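You operate a simulated robot arm through the tools that you are given. There is no shell and no other tool.

Carry out the task below with a simulated two-armed robot. There is one attempt and no reset: what you move stays moved.

## Task
Raise the dropped stock door till its mark is level with the post mark.
Fine: slacken the hinge screw, wind the thumb wheel till the two marks stand level within 3 mm, tighten the screw, then open and shut the door to try it.
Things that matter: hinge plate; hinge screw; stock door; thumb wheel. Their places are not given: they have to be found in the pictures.

The check looks at the end state, three seconds after you hand in, the way a careful person would. Anything else that was tipped, shoved, dropped, spilled or broken makes it a failure.

## Robot
Two 7-joint arms with fingered hands on one trunk that stands fixed in place. Base frame: the origin is at the foot of the trunk, x ahead of it, y to its left, z up. Readings come in m, rad, newtons and seconds.
The left shoulder is at [0.076, 0.174, 0.968], the right one opposite. With the tool pointing down near the work surface each hand reaches from about 0.34 to 0.76 m from the base axis, measured 20 degrees to its own side. Payload 3.8 kg a hand.
Tool frame (each hand has its own): the origin (TCP) lies between the finger pads and is the grasp point; the fingertips stand 0.026 m ahead of it; z points along the fingers, y is the line along which they close. The gripper opens to 0.132 m. The gripper's body begins 0.073 m behind the TCP. The gripper is a hand of 3 fingers: y runs from the thumb to the fingers, the wrist lies at [0, 0, -0.224] in the tool frame.
Orientation is that of the tool frame in the base frame, as a unit quaternion [w, x, y, z]. With the fingers straight down and closing along the base's y, the tool's x points along the base's -x, its y along +y and its z along -z.

## Interface
- The arms move only by the tool jog_arm. It takes "left_rows", "right_rows" or both (then of equal length, played together; a hand with none holds still); each is a list of rows, each a list of 6 numbers: the shift along the base's x, y, z in m, then the turn, a rotation vector about the base's x, y, z in rad. In form: [[x, y, z, rx, ry, rz], ...]. A call has 1 to 20 rows; each row is the pose to reach, as a shift and turn from the pose commanded when the call began. A row lasts 0.2 s, in which the tool goes at most 0.05 m and 0.15 rad; a call with a longer step from one row to the next is refused whole. A pose out of reach is approached as far as the arm can. The call stops where the force on the tool passes 40 N (or 10 N more than at its start, if that is more) or the arm is blocked; 0.2 s more then pass. In this call time passes only in rows, and 0.2 s behind the last. The reply holds the time, the measured pose of the TCP, the force on the tool along the base axes, the opening and the grip force, in the units named above and with some noise, with the torque about the TCP (base axes, N m) and any sound that the robot's microphone picked up.
- Cameras (640 x 400 px; columns grow to the right, rows downward): "scene" is now at [0.1604, 0.0541, 0.8579]; the picture's right is [0.57, -0.82, 0.00], its down [-0.14, -0.10, -0.99] and it looks along [0.81, 0.56, -0.17] (base axes); focal length 214 px, centre (320, 200). "left" rides on the left gripper at [-0.062, 0.003, -0.092] in its tool frame; the picture's right is [-0.05, -1.00, 0.00], its down [0.83, -0.04, -0.56] and it looks along [0.55, -0.03, 0.83] (tool axes); focal length 230 px, centre (320, 200). "right" rides on the right gripper at [0.061, 0.003, -0.092] in its tool frame; the picture's right is [-0.05, 1.00, 0.00], its down [-0.83, -0.04, -0.55] and it looks along [-0.55, -0.03, 0.83] (tool axes); focal length 230 px, centre (320, 200).
- snapshot(camera): a new picture of that camera. The clock stands still meanwhile.
- raise_lower(by): slides the trunk up (or, below 0, down) by that many m; the arms and the scene camera ride with it, the base frame stays. It gives what a move gives, with no picture.
- curl_fingers(finger1, finger2, thumb_bend, hand): sets how far each is bent, from 0 (flat) to 1 (curled in); at 0.3 the hand is open as for a grip, at 0.7 the pads meet at the TCP. One left out holds its place. A second passes; each finger stops where it meets its share of the squeeze, and holds until it gets a number again. It is the only way to open and close the hand. It gives what a move gives, with no picture; readings hold the bend of each and the force on the fingers (four entries, about 0 where the hand has none), thumb and palm.
- pan_tilt(pan, tilt): turns the head with the scene camera to pan (to the left, within 1.047 rad either way) and tilt (down, from -0.506 to 1.204), counted from straight ahead of the robot. It gives what a move gives.
- pixel_to_xyz(camera, pixels): for up to 12 pixels [column, row] of the newest picture of that camera ("zoom" is the newest enlarged one), the place [x, y, z] in the base frame of the surface seen there, good to about 0.003 m. The clock stands still meanwhile.
- zoom(camera, box): a new picture of the part [left, top, right, bottom] of that camera's present view, enlarged. The clock stands still meanwhile.
- finish_job(): hands the job in; it is judged then, once.

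Unless the task says otherwise, let go and move clear before handing in.

The tools are called after "Emit:" as a command line: name --argument value ..., lists and objects as JSON in quotes. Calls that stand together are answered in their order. jog_arm: Moves the arms, as the interface text tells. Its arguments: {"type":"object","properties":{"left_rows":{"type":"array","items":{"type":"array","items":{"type":"number"}}},"right_rows":{"type":"array","items":{"type":"array","items":{"type":"number"}}}},"required":[]} The other tools are called the same way: raise_lower (by) slides the trunk up or down; curl_fingers (finger1, finger2, thumb_bend, hand) moves the fingers one by one; pan_tilt (pan, tilt) turns the head that bears the scene camera; snapshot (camera) takes a picture; pixel_to_xyz (camera, pixels) gives the place of the surface under pixels of a picture; zoom (camera, box) takes an enlarged picture of a part of a camera's view; finish_job () hands the job in.

At the start:

```text
clock: 0.0
left_position: [0.4009, 0.4613, 1.0212]
left_orientation: [0.0, -0.001, 1.0, 0.0]
left_contact_force: [0.3, 0.5, 0.2]
left_torque: [0.02, 0.02, 0.0]
left_opening: 0.132
left_gripper_force: 0.1
left_shape: jaw
left_bend: [0.3, 0.3, 0.3]
left_finger forces: [0.0, 0.0, 0.1, 0.0, 0.0, 0.0]
right_position: [0.4353, 0.0589, 0.9378]
right_orientation: [0.001, 0.001, 1.0, 0.0]
right_contact_force: [0.5, 0.2, 0.3]
right_torque: [-0.01, -0.02, -0.01]
right_opening: 0.1318
right_gripper_force: 0.0
right_shape: jaw
right_bend: [0.3, 0.3, 0.3]
right_finger forces: [0.0, 0.0, 0.1, 0.0, 0.1, 0.0]
trunk travel left (down, up): [-0.275, 0.207]
head pan, tilt: [0.606, 0.168]
```

scene: 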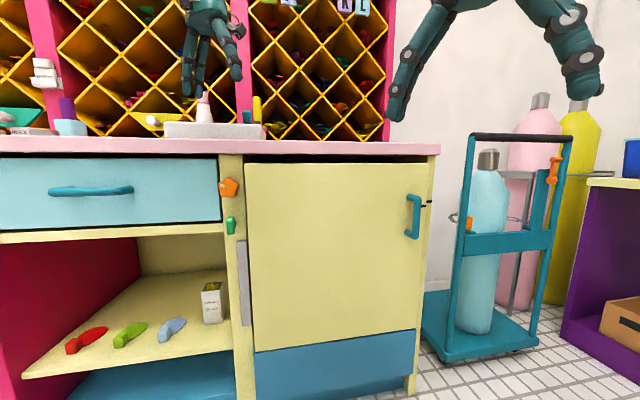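
right: 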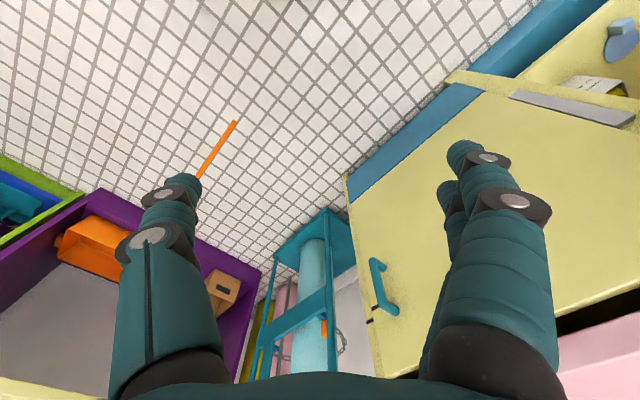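
left: 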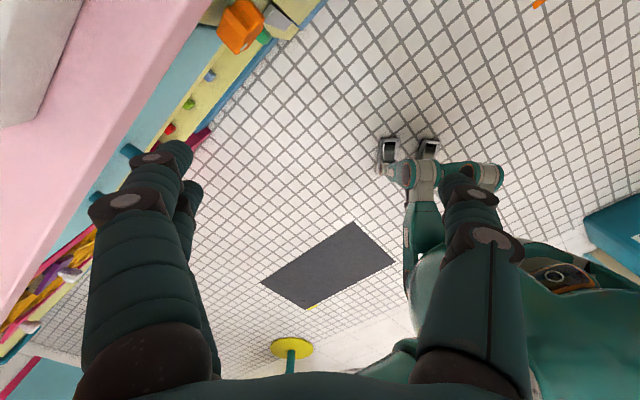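

The scene picture shows a yellow door with its handle at (413,216), marks near (427,203), an orange knob at (229,187), a green part at (230,226) and a grey plate at (243,283). I'll zoom in on the hinge side and the marks.

Emit:
zoom --camera "scene" --box '[190, 150, 290, 340]'

Emit:
zoom --camera "scene" --box '[390, 170, 450, 250]'

Emit:
pixel_to_xyz --camera "scene" --pixels '[[229, 187], [230, 226], [243, 283], [222, 168], [250, 170], [426, 200], [413, 216], [330, 250], [424, 165], [255, 345], [415, 325], [405, 232]]'

```text
2.11 times, centred on (240, 245) of scene
```

zoom: 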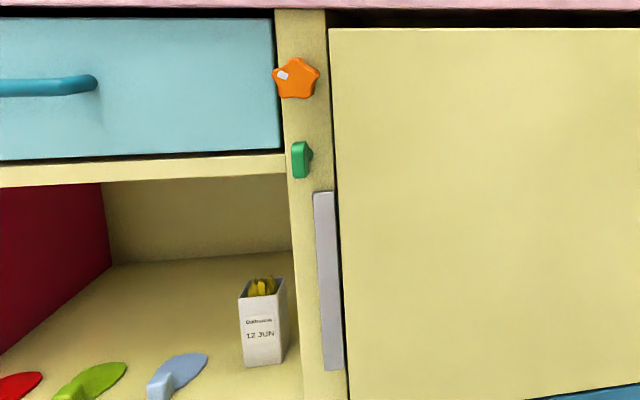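

```text
5.00 times, centred on (420, 210) of scene
```

zoom: 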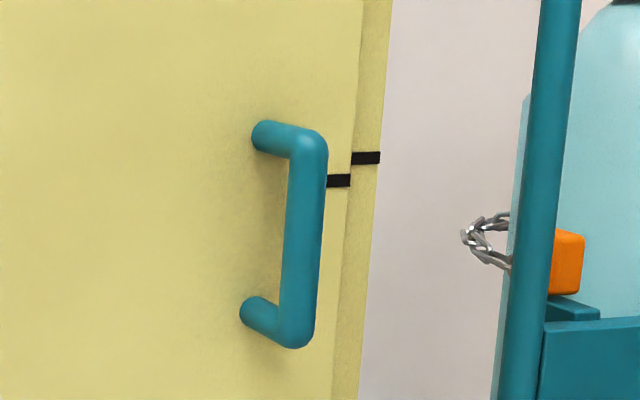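

```text
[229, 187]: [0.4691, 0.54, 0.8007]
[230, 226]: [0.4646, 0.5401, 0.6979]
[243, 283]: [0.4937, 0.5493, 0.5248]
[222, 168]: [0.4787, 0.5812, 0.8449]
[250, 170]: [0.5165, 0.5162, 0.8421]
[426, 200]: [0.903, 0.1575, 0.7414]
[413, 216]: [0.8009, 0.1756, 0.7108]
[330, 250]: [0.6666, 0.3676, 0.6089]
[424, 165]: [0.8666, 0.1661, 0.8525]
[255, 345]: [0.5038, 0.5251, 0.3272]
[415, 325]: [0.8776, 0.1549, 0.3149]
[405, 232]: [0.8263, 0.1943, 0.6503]
```

The grey plate looks like the hinge plate. The orange star and the green wing are the two controls, and the door mark sits below the post mark, at zoom (338,181) against (365,158). I'll zoom further to tell the controls apart.

Emit:
zoom --camera "scene" --box '[205, 170, 261, 205]'

Emit:
zoom --camera "scene" --box '[205, 205, 261, 245]'

Emit:
zoom --camera "scene" --box '[220, 230, 280, 340]'

Emit:
zoom --camera "scene" --box '[415, 193, 435, 211]'

Emit:
pixel_to_xyz --camera "zoom" --pixels '[[200, 100], [500, 100], [200, 300], [500, 300]]'

```text
11.43 times, centred on (233, 188) of scene
```

zoom: 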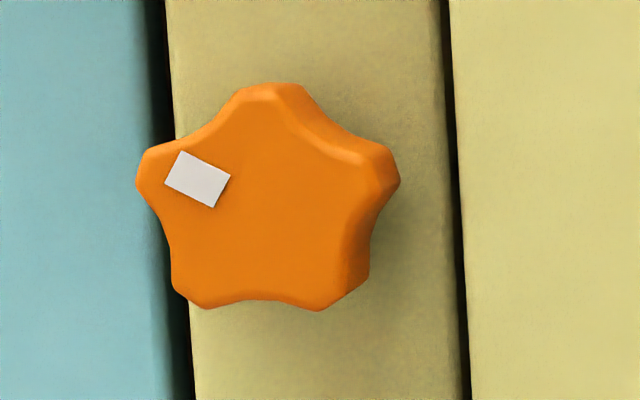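

```text
10.00 times, centred on (233, 225) of scene
```

zoom: 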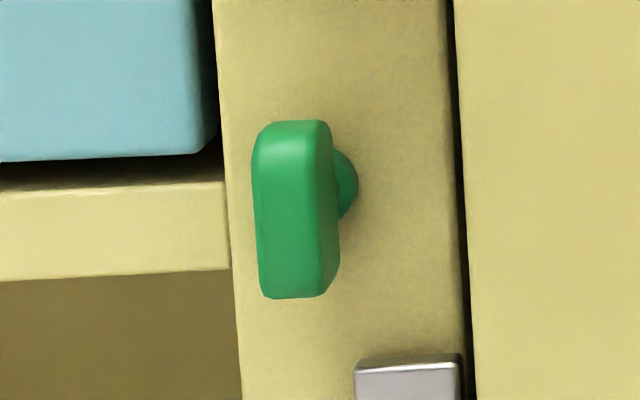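

```text
3.64 times, centred on (250, 285) of scene
```

zoom: 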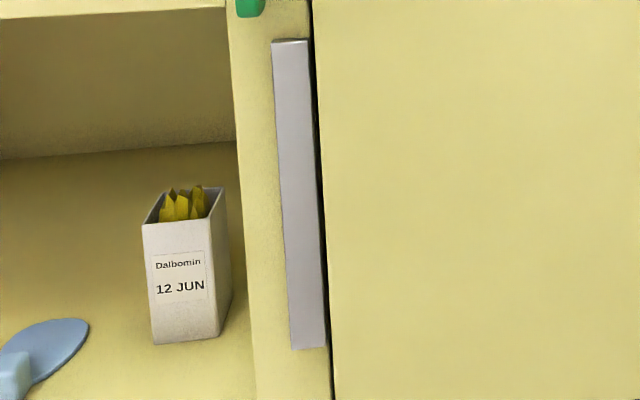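

```text
16.00 times, centred on (425, 202) of scene
```

zoom: 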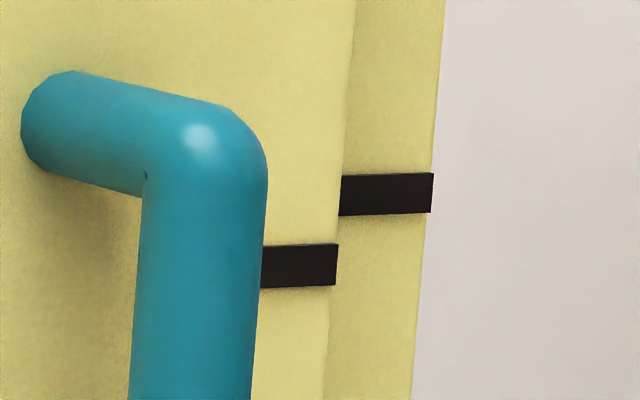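

```text
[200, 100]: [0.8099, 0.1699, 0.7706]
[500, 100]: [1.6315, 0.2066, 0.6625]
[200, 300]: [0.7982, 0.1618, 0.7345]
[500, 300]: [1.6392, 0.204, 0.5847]
```

The orange star carries a white index mark and is most likely the thumb wheel. The green wing by the plate is then the hinge screw. Next I'll measure the marks, knobs and wing.

Emit:
pixel_to_xyz --camera "zoom" --pixels '[[385, 178], [385, 194], [385, 210], [310, 248], [310, 266], [310, 284], [300, 200], [380, 300], [330, 100], [400, 100], [180, 300], [180, 120]]'

Emit:
zoom --camera "scene" --box '[205, 205, 261, 245]'

Emit:
pixel_to_xyz --camera "zoom" --pixels '[[262, 200], [285, 130], [285, 210], [290, 290], [315, 210], [333, 210], [350, 185], [400, 185], [235, 100], [440, 100], [470, 100], [290, 60]]'

Emit:
zoom --camera "scene" --box '[205, 170, 261, 205]'

Emit:
pixel_to_xyz --camera "zoom" --pixels '[[260, 200], [145, 165], [270, 92], [375, 160], [385, 175], [320, 300], [190, 295], [350, 270], [400, 250], [180, 60], [100, 200], [200, 180]]'

```text
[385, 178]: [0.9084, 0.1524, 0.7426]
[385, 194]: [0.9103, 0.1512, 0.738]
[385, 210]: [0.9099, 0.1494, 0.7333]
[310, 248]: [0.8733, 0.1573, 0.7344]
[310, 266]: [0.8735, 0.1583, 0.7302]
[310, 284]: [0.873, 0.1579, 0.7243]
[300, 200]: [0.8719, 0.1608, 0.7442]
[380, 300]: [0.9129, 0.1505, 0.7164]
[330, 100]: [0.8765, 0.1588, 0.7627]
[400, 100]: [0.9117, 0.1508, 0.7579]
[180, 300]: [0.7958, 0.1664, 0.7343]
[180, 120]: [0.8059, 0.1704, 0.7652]
```

```text
10.00 times, centred on (233, 225) of scene
```

zoom: 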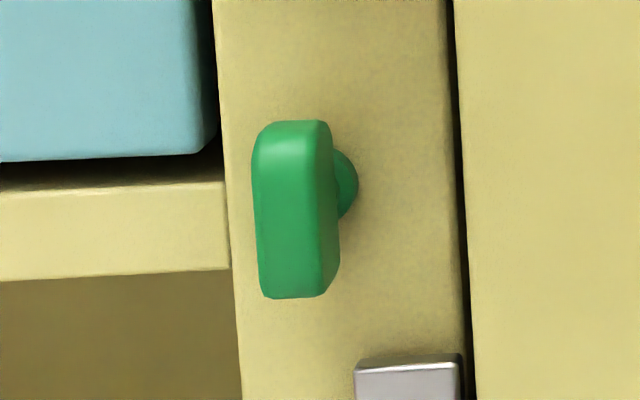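

```text
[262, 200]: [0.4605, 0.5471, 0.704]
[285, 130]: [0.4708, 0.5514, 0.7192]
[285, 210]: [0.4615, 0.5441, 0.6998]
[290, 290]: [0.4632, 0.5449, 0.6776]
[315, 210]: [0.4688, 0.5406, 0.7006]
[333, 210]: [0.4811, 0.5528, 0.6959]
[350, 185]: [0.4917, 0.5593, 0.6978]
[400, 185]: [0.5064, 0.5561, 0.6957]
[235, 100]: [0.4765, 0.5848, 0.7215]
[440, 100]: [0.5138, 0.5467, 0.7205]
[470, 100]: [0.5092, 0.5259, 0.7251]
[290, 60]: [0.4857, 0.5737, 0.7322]
```

```text
11.43 times, centred on (233, 188) of scene
```

zoom: 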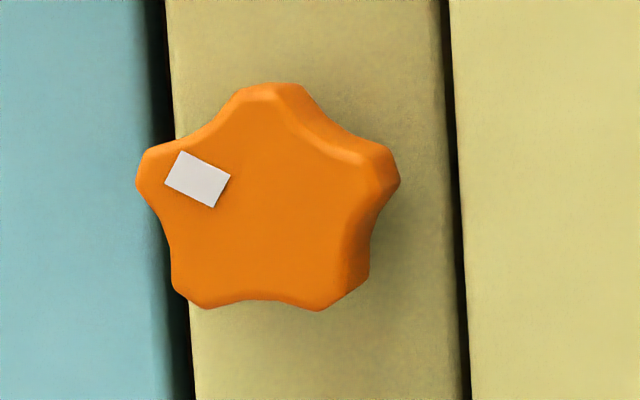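

```text
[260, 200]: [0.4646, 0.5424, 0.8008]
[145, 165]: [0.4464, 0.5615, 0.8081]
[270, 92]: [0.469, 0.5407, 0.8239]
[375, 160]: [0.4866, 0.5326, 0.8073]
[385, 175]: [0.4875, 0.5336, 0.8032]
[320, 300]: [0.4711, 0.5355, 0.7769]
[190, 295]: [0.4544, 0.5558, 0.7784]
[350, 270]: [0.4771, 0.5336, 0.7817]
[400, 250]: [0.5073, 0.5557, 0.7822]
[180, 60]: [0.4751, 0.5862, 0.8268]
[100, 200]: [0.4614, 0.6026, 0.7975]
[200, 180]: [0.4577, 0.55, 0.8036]
```

The marks measure z≈0.738 on the post and z≈0.730 on the door, so the gap is roughly 8 mm. The cabinet front faces the robot at 45°. I'll measure the counter edge, drawer handle and door handle before moving the hand in.

Emit:
pixel_to_xyz --camera "scene" --pixels '[[230, 143], [230, 153], [300, 146], [60, 190], [132, 190], [418, 198], [415, 236], [407, 216], [205, 110], [240, 130], [258, 115], [380, 148]]'

Emit:
zoom --camera "scene" --box '[130, 60, 290, 160]'

```text
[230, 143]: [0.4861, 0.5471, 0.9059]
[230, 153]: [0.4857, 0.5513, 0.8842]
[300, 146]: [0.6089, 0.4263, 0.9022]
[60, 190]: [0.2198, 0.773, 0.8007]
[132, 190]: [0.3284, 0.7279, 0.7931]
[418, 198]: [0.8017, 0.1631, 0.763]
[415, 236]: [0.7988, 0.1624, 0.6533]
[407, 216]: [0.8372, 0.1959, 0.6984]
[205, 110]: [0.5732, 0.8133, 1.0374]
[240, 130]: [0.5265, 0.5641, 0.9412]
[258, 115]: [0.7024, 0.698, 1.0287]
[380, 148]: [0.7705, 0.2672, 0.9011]
```

```text
4.00 times, centred on (210, 110) of scene
```

zoom: 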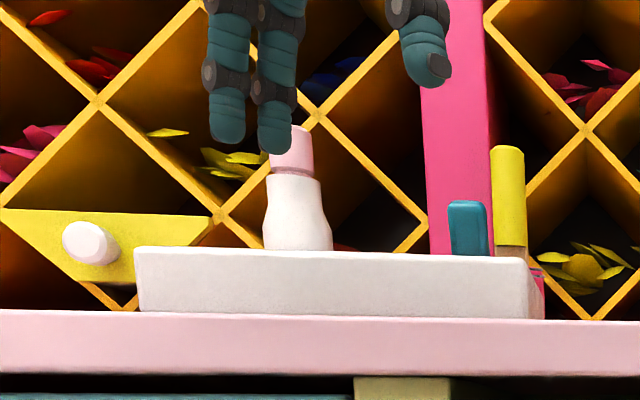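

The counter edge is at u=(x+y)/√2≈0.73 and z 0.88–0.91, so a hand at u≈0.60 is clear of it. I'll turn the left hand horizontal, facing the cabinet at 45°, while lowering it in front of the green wing.

Emit:
jog_arm --left_rows '[[-0.001, 0, -0.02, 0.0384, -0.0926, 0.0384], [-0.002, 0, -0.04, 0.0768, -0.1853, 0.0768], [-0.003, 0, -0.06, 0.1151, -0.2779, 0.1151], [-0.004, 0, -0.08, 0.1535, -0.3705, 0.1535], [-0.005, 0, -0.1, 0.1919, -0.4631, 0.1919], [-0.006, 0.001, -0.12, 0.2303, -0.5558, 0.2303], [-0.007, 0.001, -0.14, 0.2686, -0.6484, 0.2686], [-0.008, 0.001, -0.16, 0.307, -0.741, 0.307], [-0.009, 0.001, -0.18, 0.3454, -0.8336, 0.3454], [-0.01, 0.001, -0.2, 0.3838, -0.9263, 0.3838], [-0.011, 0.001, -0.22, 0.4221, -1.0189, 0.4221], [-0.012, 0.001, -0.24, 0.4605, -1.1115, 0.4605], [-0.013, 0.002, -0.26, 0.4989, -1.2041, 0.4989], [-0.014, 0.002, -0.28, 0.5373, -1.2968, 0.5373], [-0.015, 0.002, -0.3, 0.5756, -1.3894, 0.5756], [-0.0155, 0.002, -0.323, 0.614, -1.482, 0.614]]'

Emit:
snapshot --camera "scene"

Emit:
snapshot --camera "left"

```text
clock: 3.4
left_position: [0.4281, 0.4925, 0.7309]
left_orientation: [0.621, -0.314, 0.654, 0.297]
left_contact_force: [1.3, 0.5, 0.2]
left_torque: [0.0, 0.01, 0.0]
left_opening: 0.1322
left_gripper_force: 0.0
left_shape: jaw
left_bend: [0.3, 0.3, 0.3]
left_finger forces: [0.0, 0.1, 0.1, 0.0, 0.1, 0.1]
left hand out of reach, approached as far as the arm can: row 7, 8, 9, 10, 11, 12, 13, 14, 15, 16
right_position: [0.4363, 0.06, 0.9361]
right_orientation: [0.0, 0.0, 1.0, -0.001]
right_contact_force: [1.2, 1.0, 0.6]
right_torque: [0.01, 0.01, -0.01]
right_opening: 0.1317
right_gripper_force: 0.0
right_shape: jaw
right_bend: [0.3, 0.3, 0.3]
right_finger forces: [0.0, 0.0, 0.1, 0.0, 0.1, 0.0]
trunk travel left (down, up): [-0.275, 0.207]
head pan, tilt: [0.606, 0.168]
```

```text
taken
```

scene: 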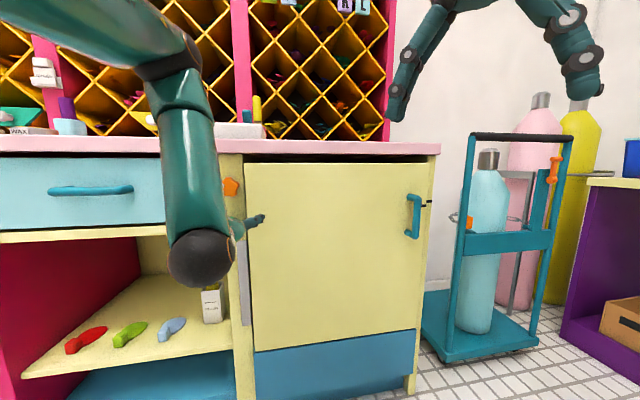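

```text
taken
```

left: 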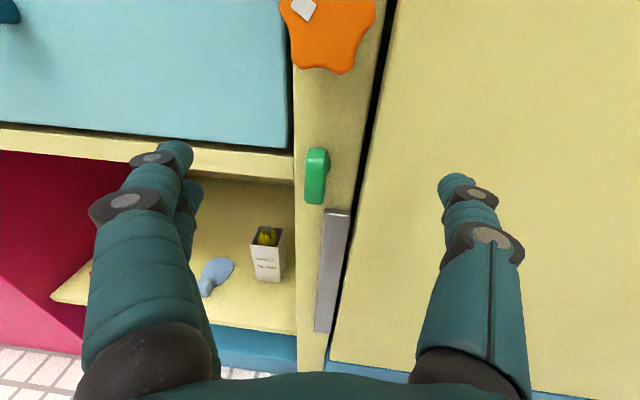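

The left hand stopped short of the target at (0.428, 0.4925, 0.731) because the arm is folded too tightly. Nothing was touched, and the wing is visible at (316,175) in the left picture. I'll raise the trunk to give the arm more room.

Emit:
raise_lower --by 0.12

Emit:
jog_arm --left_rows '[[0, 0, -0.01, 0, 0, 0]]'

```text
clock: 4.9
left_position: [0.4326, 0.4898, 0.889]
left_orientation: [0.646, -0.328, 0.628, 0.284]
left_contact_force: [-1.2, -0.4, -0.2]
left_torque: [0.0, -0.01, -0.01]
left_opening: 0.1318
left_gripper_force: 0.1
left_shape: jaw
left_bend: [0.3, 0.3, 0.3]
left_finger forces: [0.0, 0.0, 0.0, 0.1, 0.0, 0.0]
right_position: [0.4347, 0.0593, 1.0574]
right_orientation: [0.0, 0.0, 1.0, 0.0]
right_contact_force: [-0.8, -0.1, 0.3]
right_torque: [-0.01, -0.03, -0.01]
right_opening: 0.132
right_gripper_force: 0.0
right_shape: jaw
right_bend: [0.3, 0.3, 0.3]
right_finger forces: [0.1, 0.0, 0.0, 0.1, 0.1, 0.0]
trunk travel left (down, up): [-0.395, 0.087]
head pan, tilt: [0.606, 0.168]
```

```text
clock: 5.3
left_position: [0.4308, 0.489, 0.8835]
left_orientation: [0.643, -0.331, 0.628, 0.287]
left_contact_force: [0.8, 0.7, -0.3]
left_torque: [0.0, 0.05, -0.03]
left_opening: 0.1319
left_gripper_force: 0.0
left_shape: jaw
left_bend: [0.3, 0.3, 0.3]
left_finger forces: [0.0, 0.0, 0.1, 0.1, 0.1, 0.0]
left hand out of reach, approached as far as the arm can: row 1
right_position: [0.4352, 0.0574, 1.0564]
right_orientation: [0.001, 0.001, 1.0, 0.0]
right_contact_force: [0.6, 0.8, 0.0]
right_torque: [0.02, -0.02, -0.04]
right_opening: 0.1319
right_gripper_force: 0.1
right_shape: jaw
right_bend: [0.3, 0.3, 0.3]
right_finger forces: [0.1, 0.1, 0.0, 0.1, 0.0, 0.0]
trunk travel left (down, up): [-0.395, 0.087]
head pan, tilt: [0.606, 0.168]
```

The command is still out of reach at that height. I'll move it forward to u≈0.65 and down to z≈0.70, which should be reachable.

Emit:
jog_arm --left_rows '[[0.008, 0.008, -0.02, 0, 0, 0], [0.016, 0.016, -0.04, 0, 0, 0], [0.024, 0.024, -0.06, 0, 0, 0], [0.032, 0.032, -0.08, 0, 0, 0], [0.036, 0.036, -0.1, 0, 0, 0], [0.036, 0.036, -0.11, 0, 0, 0]]'

Emit:
snapshot --camera "left"

```text
clock: 6.7
left_position: [0.4591, 0.5282, 0.8656]
left_orientation: [0.635, -0.34, 0.629, 0.292]
left_contact_force: [-0.2, -0.9, 0.7]
left_torque: [-0.01, 0.0, 0.01]
left_opening: 0.132
left_gripper_force: 0.0
left_shape: jaw
left_bend: [0.3, 0.3, 0.3]
left_finger forces: [0.1, 0.0, 0.0, 0.0, 0.1, 0.1]
left hand out of reach, approached as far as the arm can: row 1, 2, 3, 4, 5, 6
right_position: [0.4356, 0.0582, 1.0563]
right_orientation: [0.001, 0.0, 1.0, 0.0]
right_contact_force: [-0.3, 0.1, -0.5]
right_torque: [0.01, -0.03, -0.04]
right_opening: 0.1318
right_gripper_force: 0.0
right_shape: jaw
right_bend: [0.3, 0.3, 0.3]
right_finger forces: [0.0, 0.1, 0.1, 0.0, 0.0, 0.0]
trunk travel left (down, up): [-0.395, 0.087]
head pan, tilt: [0.606, 0.168]
```

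```text
taken
```

left: 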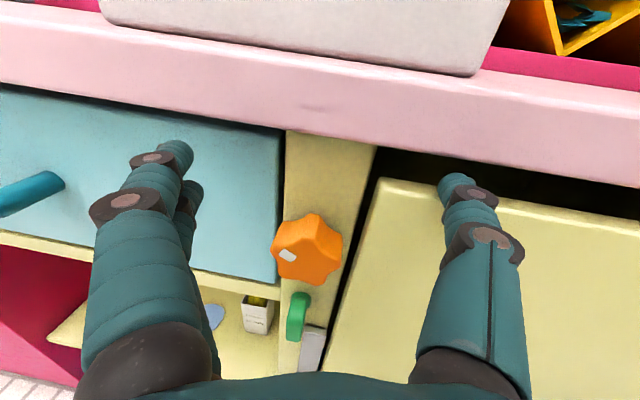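

The hand is now at u≈0.70 and z≈0.866, close under the counter edge, because the arm can't bend enough this far below the shoulder. I'll back off along the same path and lower the trunk instead, so the shoulder comes nearer the working height.

Emit:
jog_arm --left_rows '[[-0.01, -0.01, 0.0, 0, 0, 0], [-0.02, -0.02, 0.01, 0, 0, 0], [-0.03, -0.03, 0.03, 0, 0, 0], [-0.036, -0.036, 0.06, 0, 0, 0], [-0.036, -0.036, 0.09, 0, 0, 0], [-0.036, -0.036, 0.11, 0, 0, 0]]'

Emit:
raise_lower --by -0.12

```text
clock: 8.1
left_position: [0.4201, 0.4912, 0.9782]
left_orientation: [0.646, -0.328, 0.627, 0.285]
left_contact_force: [-0.2, 0.0, 0.0]
left_torque: [0.02, -0.02, -0.02]
left_opening: 0.1322
left_gripper_force: 0.1
left_shape: jaw
left_bend: [0.3, 0.3, 0.3]
left_finger forces: [0.0, 0.0, 0.0, 0.0, 0.0, 0.1]
left hand out of reach, approached as far as the arm can: row 1, 2
right_position: [0.4348, 0.0582, 1.0557]
right_orientation: [0.001, 0.0, 1.0, -0.001]
right_contact_force: [0.6, -0.9, 0.5]
right_torque: [-0.01, -0.01, 0.01]
right_opening: 0.132
right_gripper_force: 0.1
right_shape: jaw
right_bend: [0.3, 0.3, 0.3]
right_finger forces: [0.0, 0.0, 0.0, 0.0, 0.1, 0.1]
trunk travel left (down, up): [-0.395, 0.087]
head pan, tilt: [0.606, 0.168]
```

```text
clock: 9.6
left_position: [0.4212, 0.4925, 0.8586]
left_orientation: [0.646, -0.328, 0.627, 0.285]
left_contact_force: [0.2, -0.3, 0.1]
left_torque: [-0.02, -0.02, -0.01]
left_opening: 0.1321
left_gripper_force: 0.0
left_shape: jaw
left_bend: [0.3, 0.3, 0.3]
left_finger forces: [0.0, 0.1, 0.0, 0.1, 0.0, 0.1]
right_position: [0.4348, 0.0596, 0.937]
right_orientation: [0.001, 0.0, 1.0, 0.0]
right_contact_force: [1.2, 0.6, -0.3]
right_torque: [0.0, 0.01, 0.02]
right_opening: 0.132
right_gripper_force: 0.1
right_shape: jaw
right_bend: [0.3, 0.3, 0.3]
right_finger forces: [0.0, 0.0, 0.1, 0.0, 0.0, 0.1]
trunk travel left (down, up): [-0.275, 0.207]
head pan, tilt: [0.606, 0.168]
```

Commands re-anchor to the pose actually reached, so the hand is now at a known pose (0.421, 0.4925, 0.859). I'll lower the trunk another 0.16 m so the hand comes opposite the wing.

Emit:
raise_lower --by -0.16

Emit:
snapshot --camera "left"

Emit:
snapshot --camera "scene"

```text
clock: 11.4
left_position: [0.4395, 0.494, 0.6397]
left_orientation: [0.596, -0.305, 0.675, 0.31]
left_contact_force: [-0.7, 0.6, 0.4]
left_torque: [0.01, 0.0, 0.0]
left_opening: 0.1317
left_gripper_force: 0.1
left_shape: jaw
left_bend: [0.3, 0.3, 0.3]
left_finger forces: [0.1, 0.1, 0.0, 0.1, 0.1, 0.0]
right_position: [0.4344, 0.0597, 0.7776]
right_orientation: [0.001, 0.001, 1.0, 0.0]
right_contact_force: [-0.3, 0.3, 0.4]
right_torque: [0.0, -0.01, 0.04]
right_opening: 0.1319
right_gripper_force: 0.1
right_shape: jaw
right_bend: [0.3, 0.3, 0.3]
right_finger forces: [0.1, 0.1, 0.0, 0.1, 0.0, 0.0]
trunk travel left (down, up): [-0.115, 0.367]
head pan, tilt: [0.606, 0.168]
```

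```text
taken
```

left: 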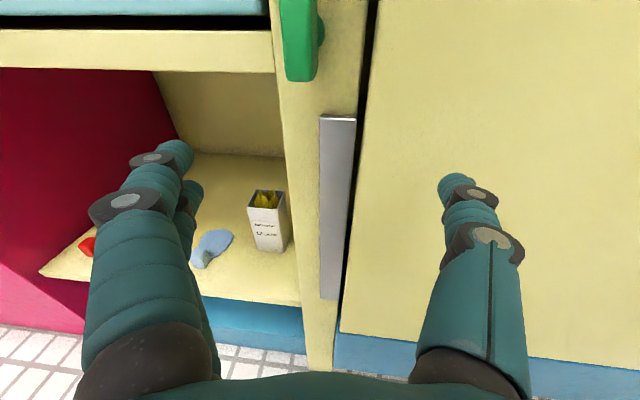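

```text
taken
```

scene: 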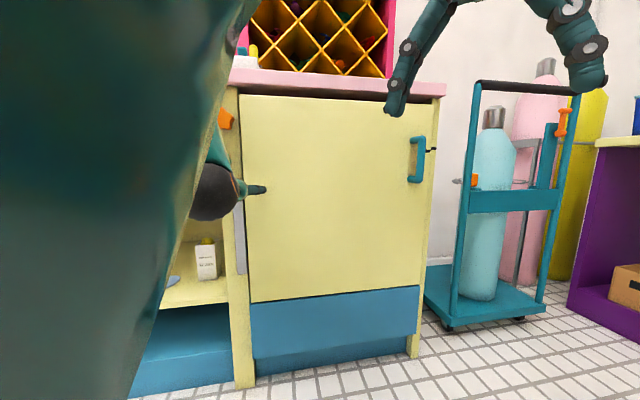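

The hand settled at (0.4395, 0.494, 0.640), about 7° off in yaw and tipped slightly down. I'll correct the orientation and bring it back in front of the wing at z≈0.70.

Emit:
jog_arm --left_rows '[[-0.006, -0.002, 0.015, 0.009, -0.027, -0.029], [-0.012, -0.003, 0.03, 0.018, -0.053, -0.057], [-0.018, -0.003, 0.045, 0.027, -0.08, -0.086], [-0.024, -0.003, 0.058, 0.036, -0.106, -0.114]]'

Emit:
snapshot --camera "left"

```text
clock: 12.4
left_position: [0.4625, 0.4848, 0.6704]
left_orientation: [0.65, -0.28, 0.649, 0.279]
left_contact_force: [0.1, 0.2, -0.1]
left_torque: [0.0, 0.0, 0.03]
left_opening: 0.1319
left_gripper_force: 0.1
left_shape: jaw
left_bend: [0.3, 0.3, 0.3]
left_finger forces: [0.0, 0.0, 0.0, 0.0, 0.0, 0.1]
left hand out of reach, approached as far as the arm can: row 1, 2, 3, 4
right_position: [0.435, 0.0587, 0.7769]
right_orientation: [0.002, 0.0, 1.0, 0.0]
right_contact_force: [-0.2, 0.2, 0.2]
right_torque: [0.0, 0.0, 0.02]
right_opening: 0.1319
right_gripper_force: 0.2
right_shape: jaw
right_bend: [0.3, 0.3, 0.3]
right_finger forces: [0.0, 0.0, 0.0, 0.0, 0.0, 0.0]
trunk travel left (down, up): [-0.115, 0.367]
head pan, tilt: [0.606, 0.168]
```

```text
taken
```

left: 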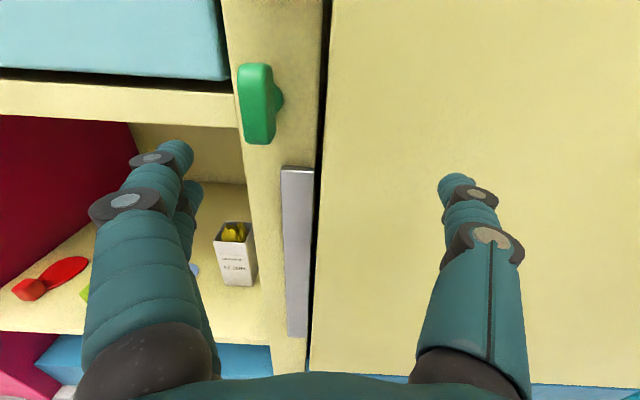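

Orientation is now right at [0.65,-0.28,0.649,0.279], but the arm is at its minimum reach of about 0.31 m from shoulder to wrist. A slightly higher trunk adds vertical distance, so I'll raise it 0.06 m and aim for u=0.675, s=-0.055, z=0.70.

Emit:
raise_lower --by 0.06

Emit:
jog_arm --left_rows '[[-0.008, 0.01, -0.01, 0, 0, 0], [-0.016, 0.02, -0.02, 0, 0, 0], [-0.024, 0.031, -0.032, 0, 0, 0]]'

Emit:
snapshot --camera "left"

```text
clock: 13.4
left_position: [0.4528, 0.4855, 0.7599]
left_orientation: [0.671, -0.29, 0.627, 0.27]
left_contact_force: [0.3, -0.1, 1.4]
left_torque: [0.01, 0.03, 0.0]
left_opening: 0.1321
left_gripper_force: 0.0
left_shape: jaw
left_bend: [0.3, 0.3, 0.3]
left_finger forces: [0.0, 0.0, 0.0, 0.1, 0.0, 0.1]
right_position: [0.4348, 0.0588, 0.8366]
right_orientation: [0.0, 0.0, 1.0, 0.0]
right_contact_force: [-0.7, 0.5, 0.2]
right_torque: [-0.01, 0.02, -0.02]
right_opening: 0.132
right_gripper_force: 0.0
right_shape: jaw
right_bend: [0.3, 0.3, 0.3]
right_finger forces: [0.0, 0.1, 0.0, 0.0, 0.1, 0.0]
trunk travel left (down, up): [-0.175, 0.307]
head pan, tilt: [0.606, 0.168]
```

```text
clock: 14.2
left_position: [0.4419, 0.5011, 0.7321]
left_orientation: [0.665, -0.3, 0.626, 0.277]
left_contact_force: [-0.3, 0.1, -0.4]
left_torque: [0.0, 0.03, -0.04]
left_opening: 0.1318
left_gripper_force: 0.0
left_shape: jaw
left_bend: [0.3, 0.3, 0.3]
left_finger forces: [0.0, 0.0, 0.0, 0.1, 0.0, 0.0]
left hand out of reach, approached as far as the arm can: row 1, 2, 3
right_position: [0.4351, 0.0578, 0.8375]
right_orientation: [-0.001, 0.0, 1.0, 0.0]
right_contact_force: [-0.2, -0.6, 0.4]
right_torque: [0.01, 0.03, 0.03]
right_opening: 0.1319
right_gripper_force: 0.0
right_shape: jaw
right_bend: [0.3, 0.3, 0.3]
right_finger forces: [0.0, 0.0, 0.0, 0.0, 0.0, 0.1]
trunk travel left (down, up): [-0.175, 0.307]
head pan, tilt: [0.606, 0.168]
```

```text
taken
```

left: 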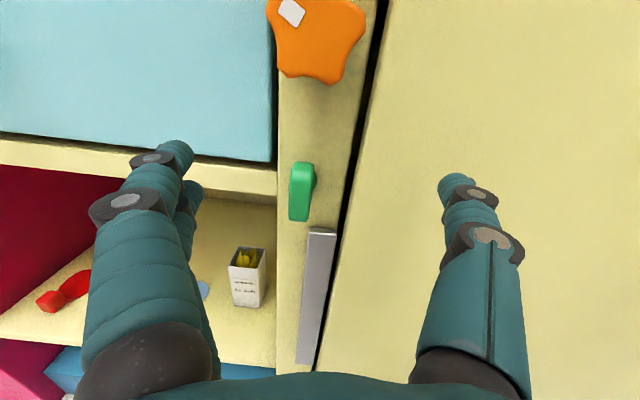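

The left arm is too cramped in front of the stile, and that would also limit its roll. The right arm reaches here with room to spare, so I'll park the left hand at the far left pointing down and use the right.

Emit:
jog_arm --left_rows '[[-0.024, 0.006, 0.0086, -0.0454, 0.109, -0.0491], [-0.0486, 0.0114, 0.0171, -0.0907, 0.2179, -0.0983], [-0.0729, 0.0171, 0.0257, -0.1361, 0.3268, -0.1474], [-0.0971, 0.0229, 0.0343, -0.1814, 0.4357, -0.1966], [-0.1214, 0.0286, 0.0429, -0.2268, 0.5446, -0.2457], [-0.1457, 0.0343, 0.0514, -0.2721, 0.6536, -0.2949], [-0.17, 0.04, 0.06, -0.3175, 0.7625, -0.344], [-0.1943, 0.0457, 0.0686, -0.3629, 0.8714, -0.3931], [-0.2186, 0.0514, 0.0771, -0.4082, 0.9804, -0.4423], [-0.2429, 0.0571, 0.0857, -0.4536, 1.0893, -0.4914], [-0.2671, 0.0629, 0.0943, -0.4989, 1.1982, -0.5406], [-0.2914, 0.0686, 0.1029, -0.5443, 1.3071, -0.5897], [-0.3157, 0.0743, 0.1114, -0.5896, 1.4161, -0.6389], [-0.34, 0.08, 0.12, -0.635, 1.525, -0.688]]'

Emit:
snapshot --camera "scene"

Emit:
snapshot --camera "left"

```text
clock: 17.4
left_position: [0.1073, 0.6653, 0.7408]
left_orientation: [0.165, 0.078, 0.981, 0.058]
left_contact_force: [0.1, -0.3, -0.4]
left_torque: [0.0, 0.01, 0.0]
left_opening: 0.1321
left_gripper_force: 0.0
left_shape: jaw
left_bend: [0.3, 0.3, 0.3]
left_finger forces: [0.0, 0.0, 0.0, 0.0, 0.1, 0.0]
left hand out of reach, approached as far as the arm can: row 1, 2, 3, 4, 5, 6, 7, 8, 9, 10, 11, 12, 13, 14
right_position: [0.4356, 0.0576, 0.8364]
right_orientation: [0.0, 0.0, 1.0, 0.0]
right_contact_force: [-0.8, -0.4, 0.4]
right_torque: [-0.03, 0.03, -0.03]
right_opening: 0.1321
right_gripper_force: 0.0
right_shape: jaw
right_bend: [0.3, 0.3, 0.3]
right_finger forces: [0.0, 0.0, 0.0, 0.1, 0.0, 0.1]
trunk travel left (down, up): [-0.175, 0.307]
head pan, tilt: [0.606, 0.168]
stopped in row 14 (left hand): the arm was blocked; the commanded pose is now the measured one
```

```text
taken
```

scene: 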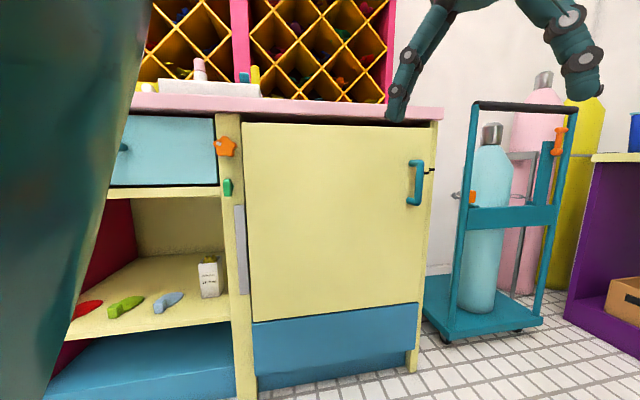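

```text
taken
```

left: 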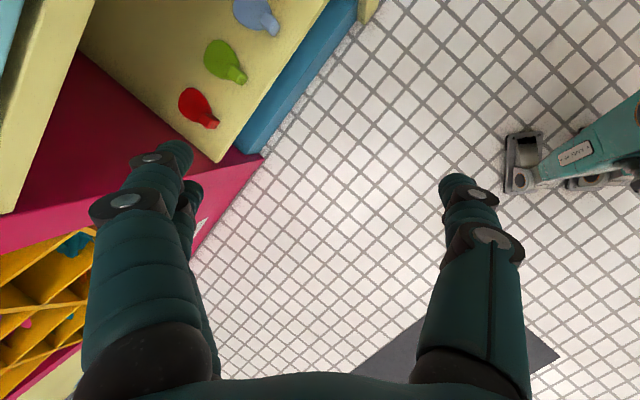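

The left arm is parked clear of the cabinet with no contact force. Next I'll swing the right hand, now at (0.436, 0.058, 0.836), to a horizontal pose in front of the wing, and nudge the left hand a bit further from the cabinet.

Emit:
jog_arm --right_rows '[[-0.003, 0.03, -0.01, 0.0439, -0.1059, 0.0439], [-0.005, 0.06, -0.02, 0.0877, -0.2117, 0.0877], [-0.008, 0.09, -0.03, 0.1316, -0.3176, 0.1316], [-0.01, 0.12, -0.04, 0.1754, -0.4234, 0.1754], [-0.013, 0.15, -0.05, 0.2193, -0.5293, 0.2193], [-0.016, 0.18, -0.06, 0.2631, -0.6351, 0.2631], [-0.018, 0.21, -0.07, 0.307, -0.741, 0.307], [-0.021, 0.24, -0.08, 0.3509, -0.8469, 0.3509], [-0.024, 0.27, -0.09, 0.3947, -0.9527, 0.3947], [-0.027, 0.3, -0.1, 0.4386, -1.0586, 0.4386], [-0.03, 0.33, -0.11, 0.4824, -1.1644, 0.4824], [-0.033, 0.36, -0.12, 0.5263, -1.2703, 0.5263], [-0.036, 0.39, -0.13, 0.5701, -1.3761, 0.5701], [-0.04, 0.405, -0.138, 0.614, -1.482, 0.614]]'

Emit:
snapshot --camera "scene"

Emit:
snapshot --camera "right"

```text
clock: 20.4
left_position: [0.1056, 0.6653, 0.7402]
left_orientation: [0.166, 0.077, 0.981, 0.059]
left_contact_force: [-0.1, -0.5, 0.7]
left_torque: [0.03, 0.01, 0.03]
left_opening: 0.132
left_gripper_force: 0.1
left_shape: jaw
left_bend: [0.3, 0.3, 0.3]
left_finger forces: [0.0, 0.0, 0.1, 0.0, 0.0, 0.0]
right_position: [0.4044, 0.4559, 0.6975]
right_orientation: [0.654, -0.271, 0.653, 0.27]
right_contact_force: [-0.2, 0.2, 0.0]
right_torque: [0.02, 0.01, -0.02]
right_opening: 0.1317
right_gripper_force: 0.0
right_shape: jaw
right_bend: [0.3, 0.3, 0.3]
right_finger forces: [0.1, 0.0, 0.0, 0.1, 0.0, 0.0]
right hand out of reach, approached as far as the arm can: row 14
trunk travel left (down, up): [-0.175, 0.307]
head pan, tilt: [0.606, 0.168]
```

```text
taken
```

scene: 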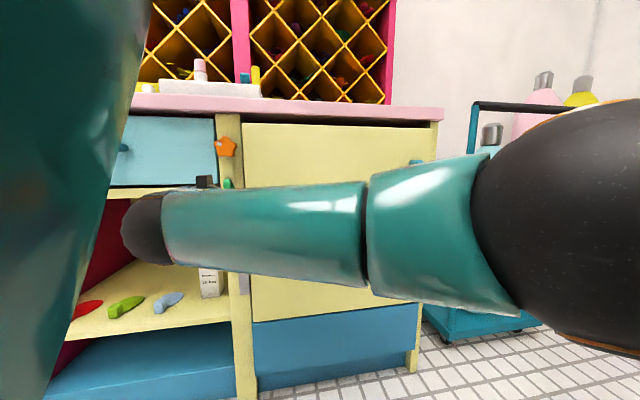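

```text
taken
```

right: 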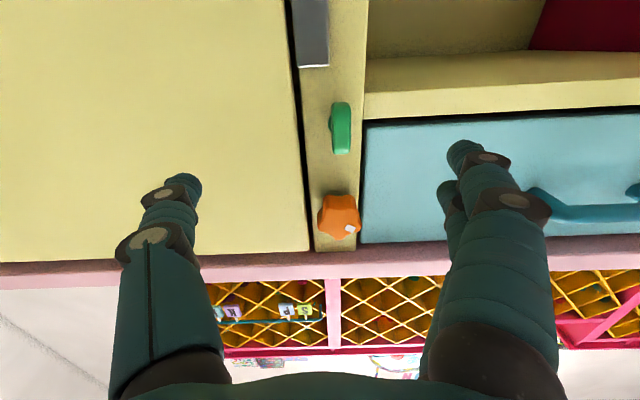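

The right hand is in place with exact orientation at (0.404, 0.456, 0.698). In the upside-down right picture the wing is at (340,128) and the star at (338,216). I'll narrow the fingers and ease forward to u=0.66, s=-0.055.

Emit:
curl_fingers --hand "right" --finger1 0.53 --finger2 0.53 --thumb_bend 0.53

Emit:
jog_arm --right_rows '[[0.01, 0.016, 0, 0, 0, 0], [0.016, 0.033, 0, 0, 0, 0], [0.0234, 0.0497, 0, 0, 0, 0]]'

Emit:
snapshot --camera "right"

```text
clock: 21.4
left_position: [0.1068, 0.6663, 0.7407]
left_orientation: [0.166, 0.078, 0.981, 0.059]
left_contact_force: [-0.7, 0.0, -0.4]
left_torque: [0.01, 0.04, -0.02]
left_opening: 0.1321
left_gripper_force: 0.1
left_shape: jaw
left_bend: [0.3, 0.3, 0.3]
left_finger forces: [0.0, 0.1, 0.1, 0.0, 0.1, 0.0]
right_position: [0.4048, 0.4563, 0.6981]
right_orientation: [0.654, -0.27, 0.653, 0.27]
right_contact_force: [0.0, 0.1, -0.1]
right_torque: [0.0, 0.0, 0.0]
right_opening: 0.0584
right_gripper_force: 0.1
right_shape: fingers
right_bend: [0.53, 0.53, 0.53]
right_finger forces: [0.0, 0.0, 0.0, 0.0, 0.0, 0.0]
trunk travel left (down, up): [-0.175, 0.307]
head pan, tilt: [0.606, 0.168]
```

```text
clock: 22.2
left_position: [0.1081, 0.6665, 0.7413]
left_orientation: [0.166, 0.078, 0.981, 0.059]
left_contact_force: [0.5, 0.1, -0.1]
left_torque: [0.01, 0.0, 0.02]
left_opening: 0.1319
left_gripper_force: 0.0
left_shape: jaw
left_bend: [0.3, 0.3, 0.3]
left_finger forces: [0.0, 0.0, 0.0, 0.0, 0.1, 0.0]
right_position: [0.4193, 0.4625, 0.7026]
right_orientation: [0.653, -0.271, 0.653, 0.271]
right_contact_force: [0.3, -0.5, -0.1]
right_torque: [-0.02, -0.02, 0.03]
right_opening: 0.0582
right_gripper_force: 0.0
right_shape: fingers
right_bend: [0.53, 0.53, 0.53]
right_finger forces: [0.0, 0.0, 0.0, 0.0, 0.0, 0.0]
right hand out of reach, approached as far as the arm can: row 1, 2, 3
trunk travel left (down, up): [-0.175, 0.307]
head pan, tilt: [0.606, 0.168]
```

```text
taken
```

right: 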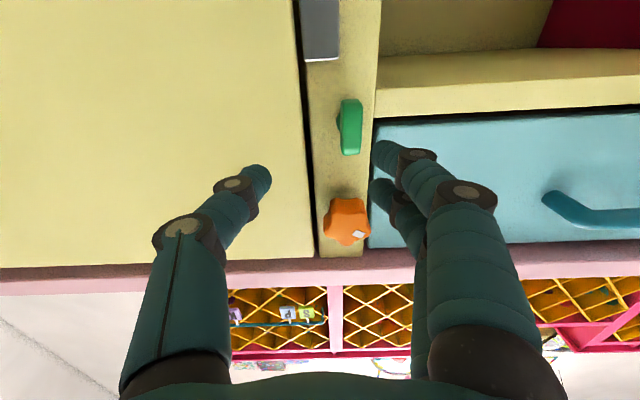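

The right hand stalls at u=0.624, s=-0.03, because the forearm runs sideways across the front and the wrist bend reaches its limit. Raising the trunk should straighten the arm. The hand is well clear of the counter edge, so I'll raise it 0.2 m and bring the hand back down.

Emit:
raise_lower --by 0.2

Emit:
jog_arm --right_rows '[[0, 0, -0.035, 0, 0, 0], [0, 0, -0.07, 0, 0, 0], [0, 0, -0.105, 0, 0, 0], [0, 0, -0.14, 0, 0, 0], [0, 0, -0.17, 0, 0, 0], [0, 0, -0.2, 0, 0, 0]]'

Emit:
snapshot --camera "scene"

```text
clock: 24.4
left_position: [0.1072, 0.6661, 0.9416]
left_orientation: [0.175, 0.077, 0.98, 0.059]
left_contact_force: [-0.1, 0.6, -0.4]
left_torque: [-0.03, -0.02, -0.01]
left_opening: 0.132
left_gripper_force: 0.0
left_shape: jaw
left_bend: [0.3, 0.3, 0.3]
left_finger forces: [0.1, 0.0, 0.1, 0.0, 0.0, 0.0]
right_position: [0.4195, 0.4639, 0.96]
right_orientation: [0.707, -0.293, 0.595, 0.246]
right_contact_force: [0.6, 1.3, 0.7]
right_torque: [0.0, -0.01, 0.0]
right_opening: 0.0583
right_gripper_force: 0.2
right_shape: fingers
right_bend: [0.53, 0.53, 0.53]
right_finger forces: [0.0, 0.0, 0.0, 0.1, 0.0, 0.0]
trunk travel left (down, up): [-0.375, 0.107]
head pan, tilt: [0.606, 0.168]
```

```text
clock: 25.8
left_position: [0.1056, 0.6652, 0.9427]
left_orientation: [0.176, 0.077, 0.98, 0.06]
left_contact_force: [0.5, 0.1, -0.6]
left_torque: [0.02, -0.01, 0.01]
left_opening: 0.132
left_gripper_force: 0.0
left_shape: jaw
left_bend: [0.3, 0.3, 0.3]
left_finger forces: [0.0, 0.0, 0.0, 0.1, 0.1, 0.1]
right_position: [0.4367, 0.4153, 0.819]
right_orientation: [0.706, -0.293, 0.595, 0.247]
right_contact_force: [0.0, 0.6, 0.5]
right_torque: [-0.04, 0.0, 0.01]
right_opening: 0.0578
right_gripper_force: 0.0
right_shape: fingers
right_bend: [0.53, 0.53, 0.53]
right_finger forces: [0.0, 0.0, 0.0, 0.0, 0.0, 0.0]
right hand out of reach, approached as far as the arm can: row 1, 2, 3, 4, 5, 6
trunk travel left (down, up): [-0.375, 0.107]
head pan, tilt: [0.606, 0.168]
```

```text
taken
```

scene: 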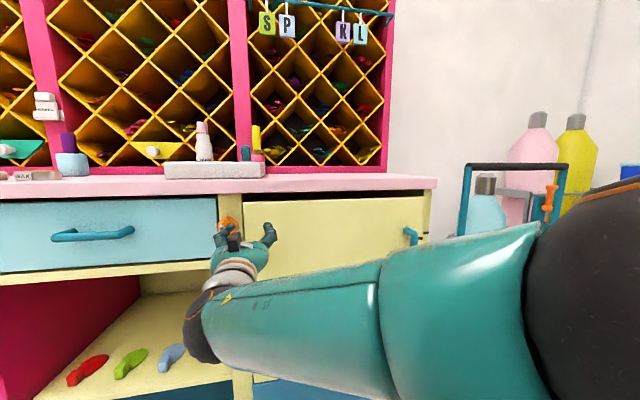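

The hand pitched up and drifted to (0.437, 0.415, 0.819), so the elbow branch is working against me. I'll measure the right arm's links in the scene view and pan the head to see the left arm.

Emit:
pixel_to_xyz --camera "scene" --pixels '[[200, 340], [290, 310], [375, 330], [450, 310], [540, 340], [610, 240], [600, 350], [235, 265]]'

Emit:
pan_tilt --pan 1.047 --tilt 0.3

Emit:
snapshot --camera "scene"

Emit:
pixel_to_xyz --camera "scene" --pixels '[[60, 100], [150, 100], [60, 200], [150, 200], [60, 300], [150, 300], [250, 300], [250, 100], [250, 200], [20, 350]]'

```text
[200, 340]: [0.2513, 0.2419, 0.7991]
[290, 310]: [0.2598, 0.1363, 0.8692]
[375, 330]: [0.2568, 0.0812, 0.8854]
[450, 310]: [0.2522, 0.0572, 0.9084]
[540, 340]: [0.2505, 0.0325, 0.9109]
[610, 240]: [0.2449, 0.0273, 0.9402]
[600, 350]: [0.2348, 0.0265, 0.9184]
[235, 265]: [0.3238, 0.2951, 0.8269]
```

```text
clock: 26.7
left_position: [0.1061, 0.6657, 0.9424]
left_orientation: [0.176, 0.078, 0.98, 0.059]
left_contact_force: [-0.9, -0.6, -0.2]
left_torque: [0.05, 0.0, -0.03]
left_opening: 0.132
left_gripper_force: 0.0
left_shape: jaw
left_bend: [0.3, 0.3, 0.3]
left_finger forces: [0.1, 0.1, 0.0, 0.0, 0.0, 0.0]
right_position: [0.4361, 0.4164, 0.8185]
right_orientation: [0.706, -0.294, 0.594, 0.248]
right_contact_force: [0.0, -0.4, -0.6]
right_torque: [0.02, -0.01, -0.01]
right_opening: 0.0582
right_gripper_force: 0.1
right_shape: fingers
right_bend: [0.53, 0.53, 0.53]
right_finger forces: [0.0, 0.0, 0.1, 0.0, 0.0, 0.0]
trunk travel left (down, up): [-0.375, 0.107]
head pan, tilt: [1.047, 0.3]
```

```text
taken
```

scene: 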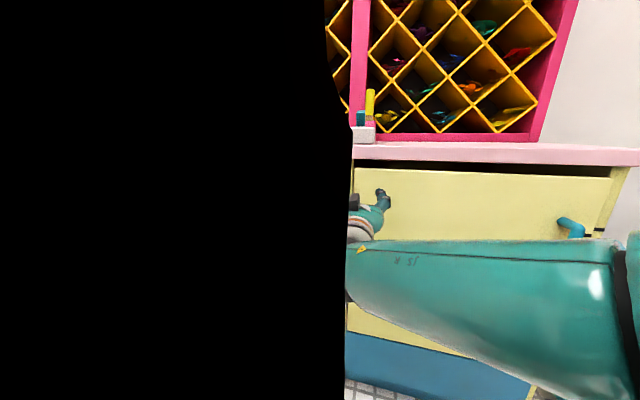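

```text
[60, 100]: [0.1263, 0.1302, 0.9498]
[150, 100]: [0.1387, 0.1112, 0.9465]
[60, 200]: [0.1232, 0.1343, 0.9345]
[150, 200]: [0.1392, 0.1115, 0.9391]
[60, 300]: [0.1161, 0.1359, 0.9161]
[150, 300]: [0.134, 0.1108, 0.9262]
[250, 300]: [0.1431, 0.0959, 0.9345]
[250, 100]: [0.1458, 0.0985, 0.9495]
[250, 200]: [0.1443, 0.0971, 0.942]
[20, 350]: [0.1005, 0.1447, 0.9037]
```

Measuring the right arm shows upper arm and forearm are each about 0.28 m, so that hand was simply at full stretch. The left arm is the right one for the hinge side, but its elbow has to hang down rather than sit up. I'll look at the left arm to see which branch it is in.

Emit:
pan_tilt --pan 0.75 --tilt 0.1

Emit:
snapshot --camera "scene"

Emit:
pixel_to_xyz --camera "scene" --pixels '[[20, 50], [80, 50], [20, 120], [80, 120], [20, 200], [80, 200], [20, 300], [80, 300], [20, 380], [120, 200], [120, 300]]'

Emit:
snapshot --camera "left"

Emit:
snapshot --camera "right"

```text
clock: 27.5
left_position: [0.1059, 0.6664, 0.941]
left_orientation: [0.176, 0.078, 0.98, 0.06]
left_contact_force: [-0.7, 0.4, 0.3]
left_torque: [-0.02, -0.03, 0.01]
left_opening: 0.1321
left_gripper_force: 0.1
left_shape: jaw
left_bend: [0.3, 0.3, 0.3]
left_finger forces: [0.1, 0.0, 0.0, 0.0, 0.0, 0.0]
right_position: [0.4359, 0.4153, 0.8196]
right_orientation: [0.707, -0.294, 0.595, 0.247]
right_contact_force: [-0.7, -0.2, 0.1]
right_torque: [0.04, -0.03, 0.01]
right_opening: 0.058
right_gripper_force: 0.0
right_shape: fingers
right_bend: [0.53, 0.53, 0.53]
right_finger forces: [0.0, 0.0, 0.0, 0.0, 0.0, 0.0]
trunk travel left (down, up): [-0.375, 0.107]
head pan, tilt: [0.75, 0.099]
```

```text
taken
```

scene: 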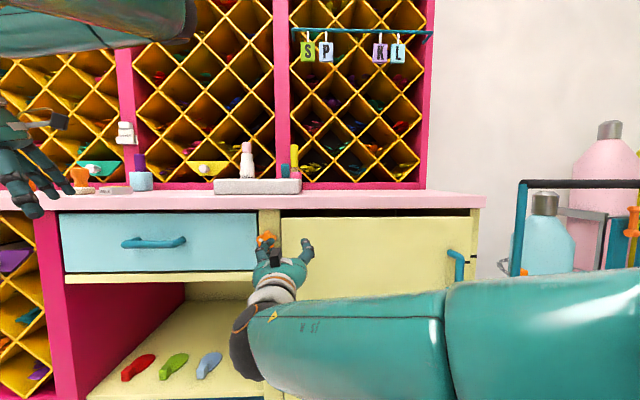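

```text
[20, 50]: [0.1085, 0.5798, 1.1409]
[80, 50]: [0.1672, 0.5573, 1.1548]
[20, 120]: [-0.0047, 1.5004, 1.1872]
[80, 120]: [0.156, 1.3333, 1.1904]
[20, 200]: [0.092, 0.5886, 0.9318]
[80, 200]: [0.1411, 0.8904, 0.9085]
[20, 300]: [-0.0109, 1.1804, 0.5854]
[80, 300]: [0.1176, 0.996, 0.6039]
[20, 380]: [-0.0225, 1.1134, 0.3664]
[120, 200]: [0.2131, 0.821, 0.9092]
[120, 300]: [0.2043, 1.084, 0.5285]
```

```text
taken
```

left: 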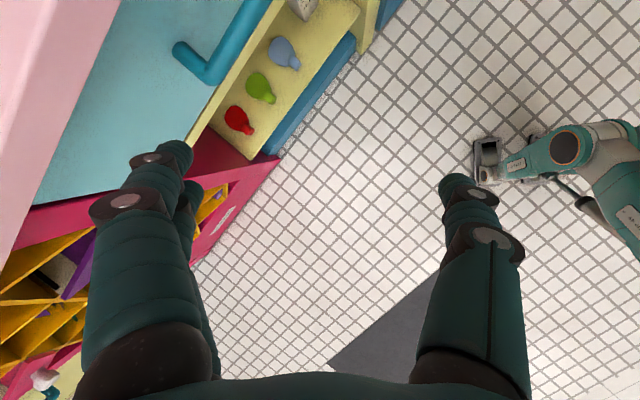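

```text
taken
```

right: 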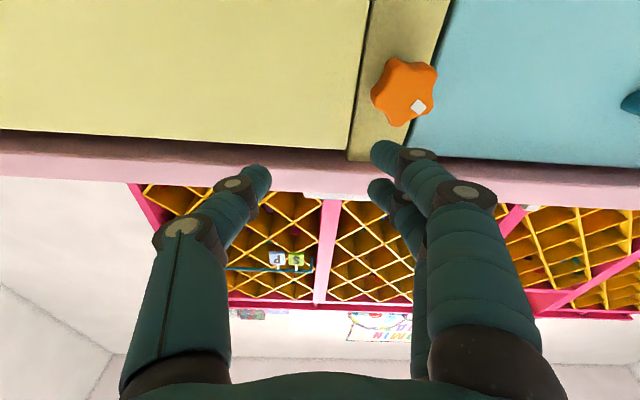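

The left forearm shows at top left, with the elbow in front and high. The left pose from before, with the trunk about 0.16 below start, had exact orientation and only lacked room to back off. With an open hand I can go straight in from there and then slide sideways onto the wing. First I'll return the right arm to its own side.

Emit:
jog_arm --right_rows '[[-0.0012, -0.0332, 0.0093, -0.041, 0.1171, -0.0486], [-0.0024, -0.0664, 0.0186, -0.082, 0.2343, -0.0973], [-0.0036, -0.0996, 0.0279, -0.123, 0.3514, -0.1459], [-0.0049, -0.1329, 0.0371, -0.164, 0.4686, -0.1946], [-0.0061, -0.1661, 0.0464, -0.205, 0.5857, -0.2432], [-0.0073, -0.1993, 0.0557, -0.246, 0.7029, -0.2919], [-0.0085, -0.2325, 0.065, -0.287, 0.82, -0.3405], [-0.0097, -0.2657, 0.0743, -0.328, 0.9371, -0.3891], [-0.0109, -0.2989, 0.0836, -0.369, 1.0543, -0.4378], [-0.0121, -0.3321, 0.0929, -0.41, 1.1714, -0.4864], [-0.0134, -0.3654, 0.1021, -0.451, 1.2886, -0.5351], [-0.0146, -0.3986, 0.1114, -0.492, 1.4057, -0.5837], [-0.0158, -0.4318, 0.1207, -0.533, 1.5229, -0.6324], [-0.017, -0.465, 0.13, -0.574, 1.64, -0.681]]'

Emit:
raise_lower --by -0.1

```text
clock: 30.5
left_position: [0.1062, 0.6664, 0.9421]
left_orientation: [0.176, 0.077, 0.979, 0.059]
left_contact_force: [-0.2, -0.2, -1.1]
left_torque: [0.01, -0.01, 0.0]
left_opening: 0.1318
left_gripper_force: 0.1
left_shape: jaw
left_bend: [0.3, 0.3, 0.3]
left_finger forces: [0.0, 0.0, 0.0, 0.0, 0.1, 0.0]
right_position: [0.4222, -0.053, 0.9523]
right_orientation: [-0.001, 0.0, 1.0, 0.001]
right_contact_force: [-0.4, -1.0, -0.1]
right_torque: [-0.01, 0.0, 0.0]
right_opening: 0.0576
right_gripper_force: 0.0
right_shape: fingers
right_bend: [0.53, 0.53, 0.53]
right_finger forces: [0.0, 0.0, 0.0, 0.0, 0.1, 0.0]
trunk travel left (down, up): [-0.375, 0.107]
head pan, tilt: [0.75, 0.099]
```

```text
clock: 31.8
left_position: [0.1055, 0.6662, 0.8432]
left_orientation: [0.175, 0.077, 0.98, 0.06]
left_contact_force: [0.8, -0.8, 0.7]
left_torque: [0.0, 0.0, 0.01]
left_opening: 0.132
left_gripper_force: 0.2
left_shape: jaw
left_bend: [0.3, 0.3, 0.3]
left_finger forces: [0.1, 0.0, 0.0, 0.0, 0.0, 0.0]
right_position: [0.4201, -0.0515, 0.8528]
right_orientation: [0.001, 0.0, 1.0, 0.0]
right_contact_force: [-0.4, 0.2, -0.2]
right_torque: [-0.02, 0.02, 0.0]
right_opening: 0.0581
right_gripper_force: 0.1
right_shape: fingers
right_bend: [0.53, 0.53, 0.53]
right_finger forces: [0.0, 0.0, 0.1, 0.1, 0.0, 0.0]
trunk travel left (down, up): [-0.275, 0.207]
head pan, tilt: [0.75, 0.099]
```

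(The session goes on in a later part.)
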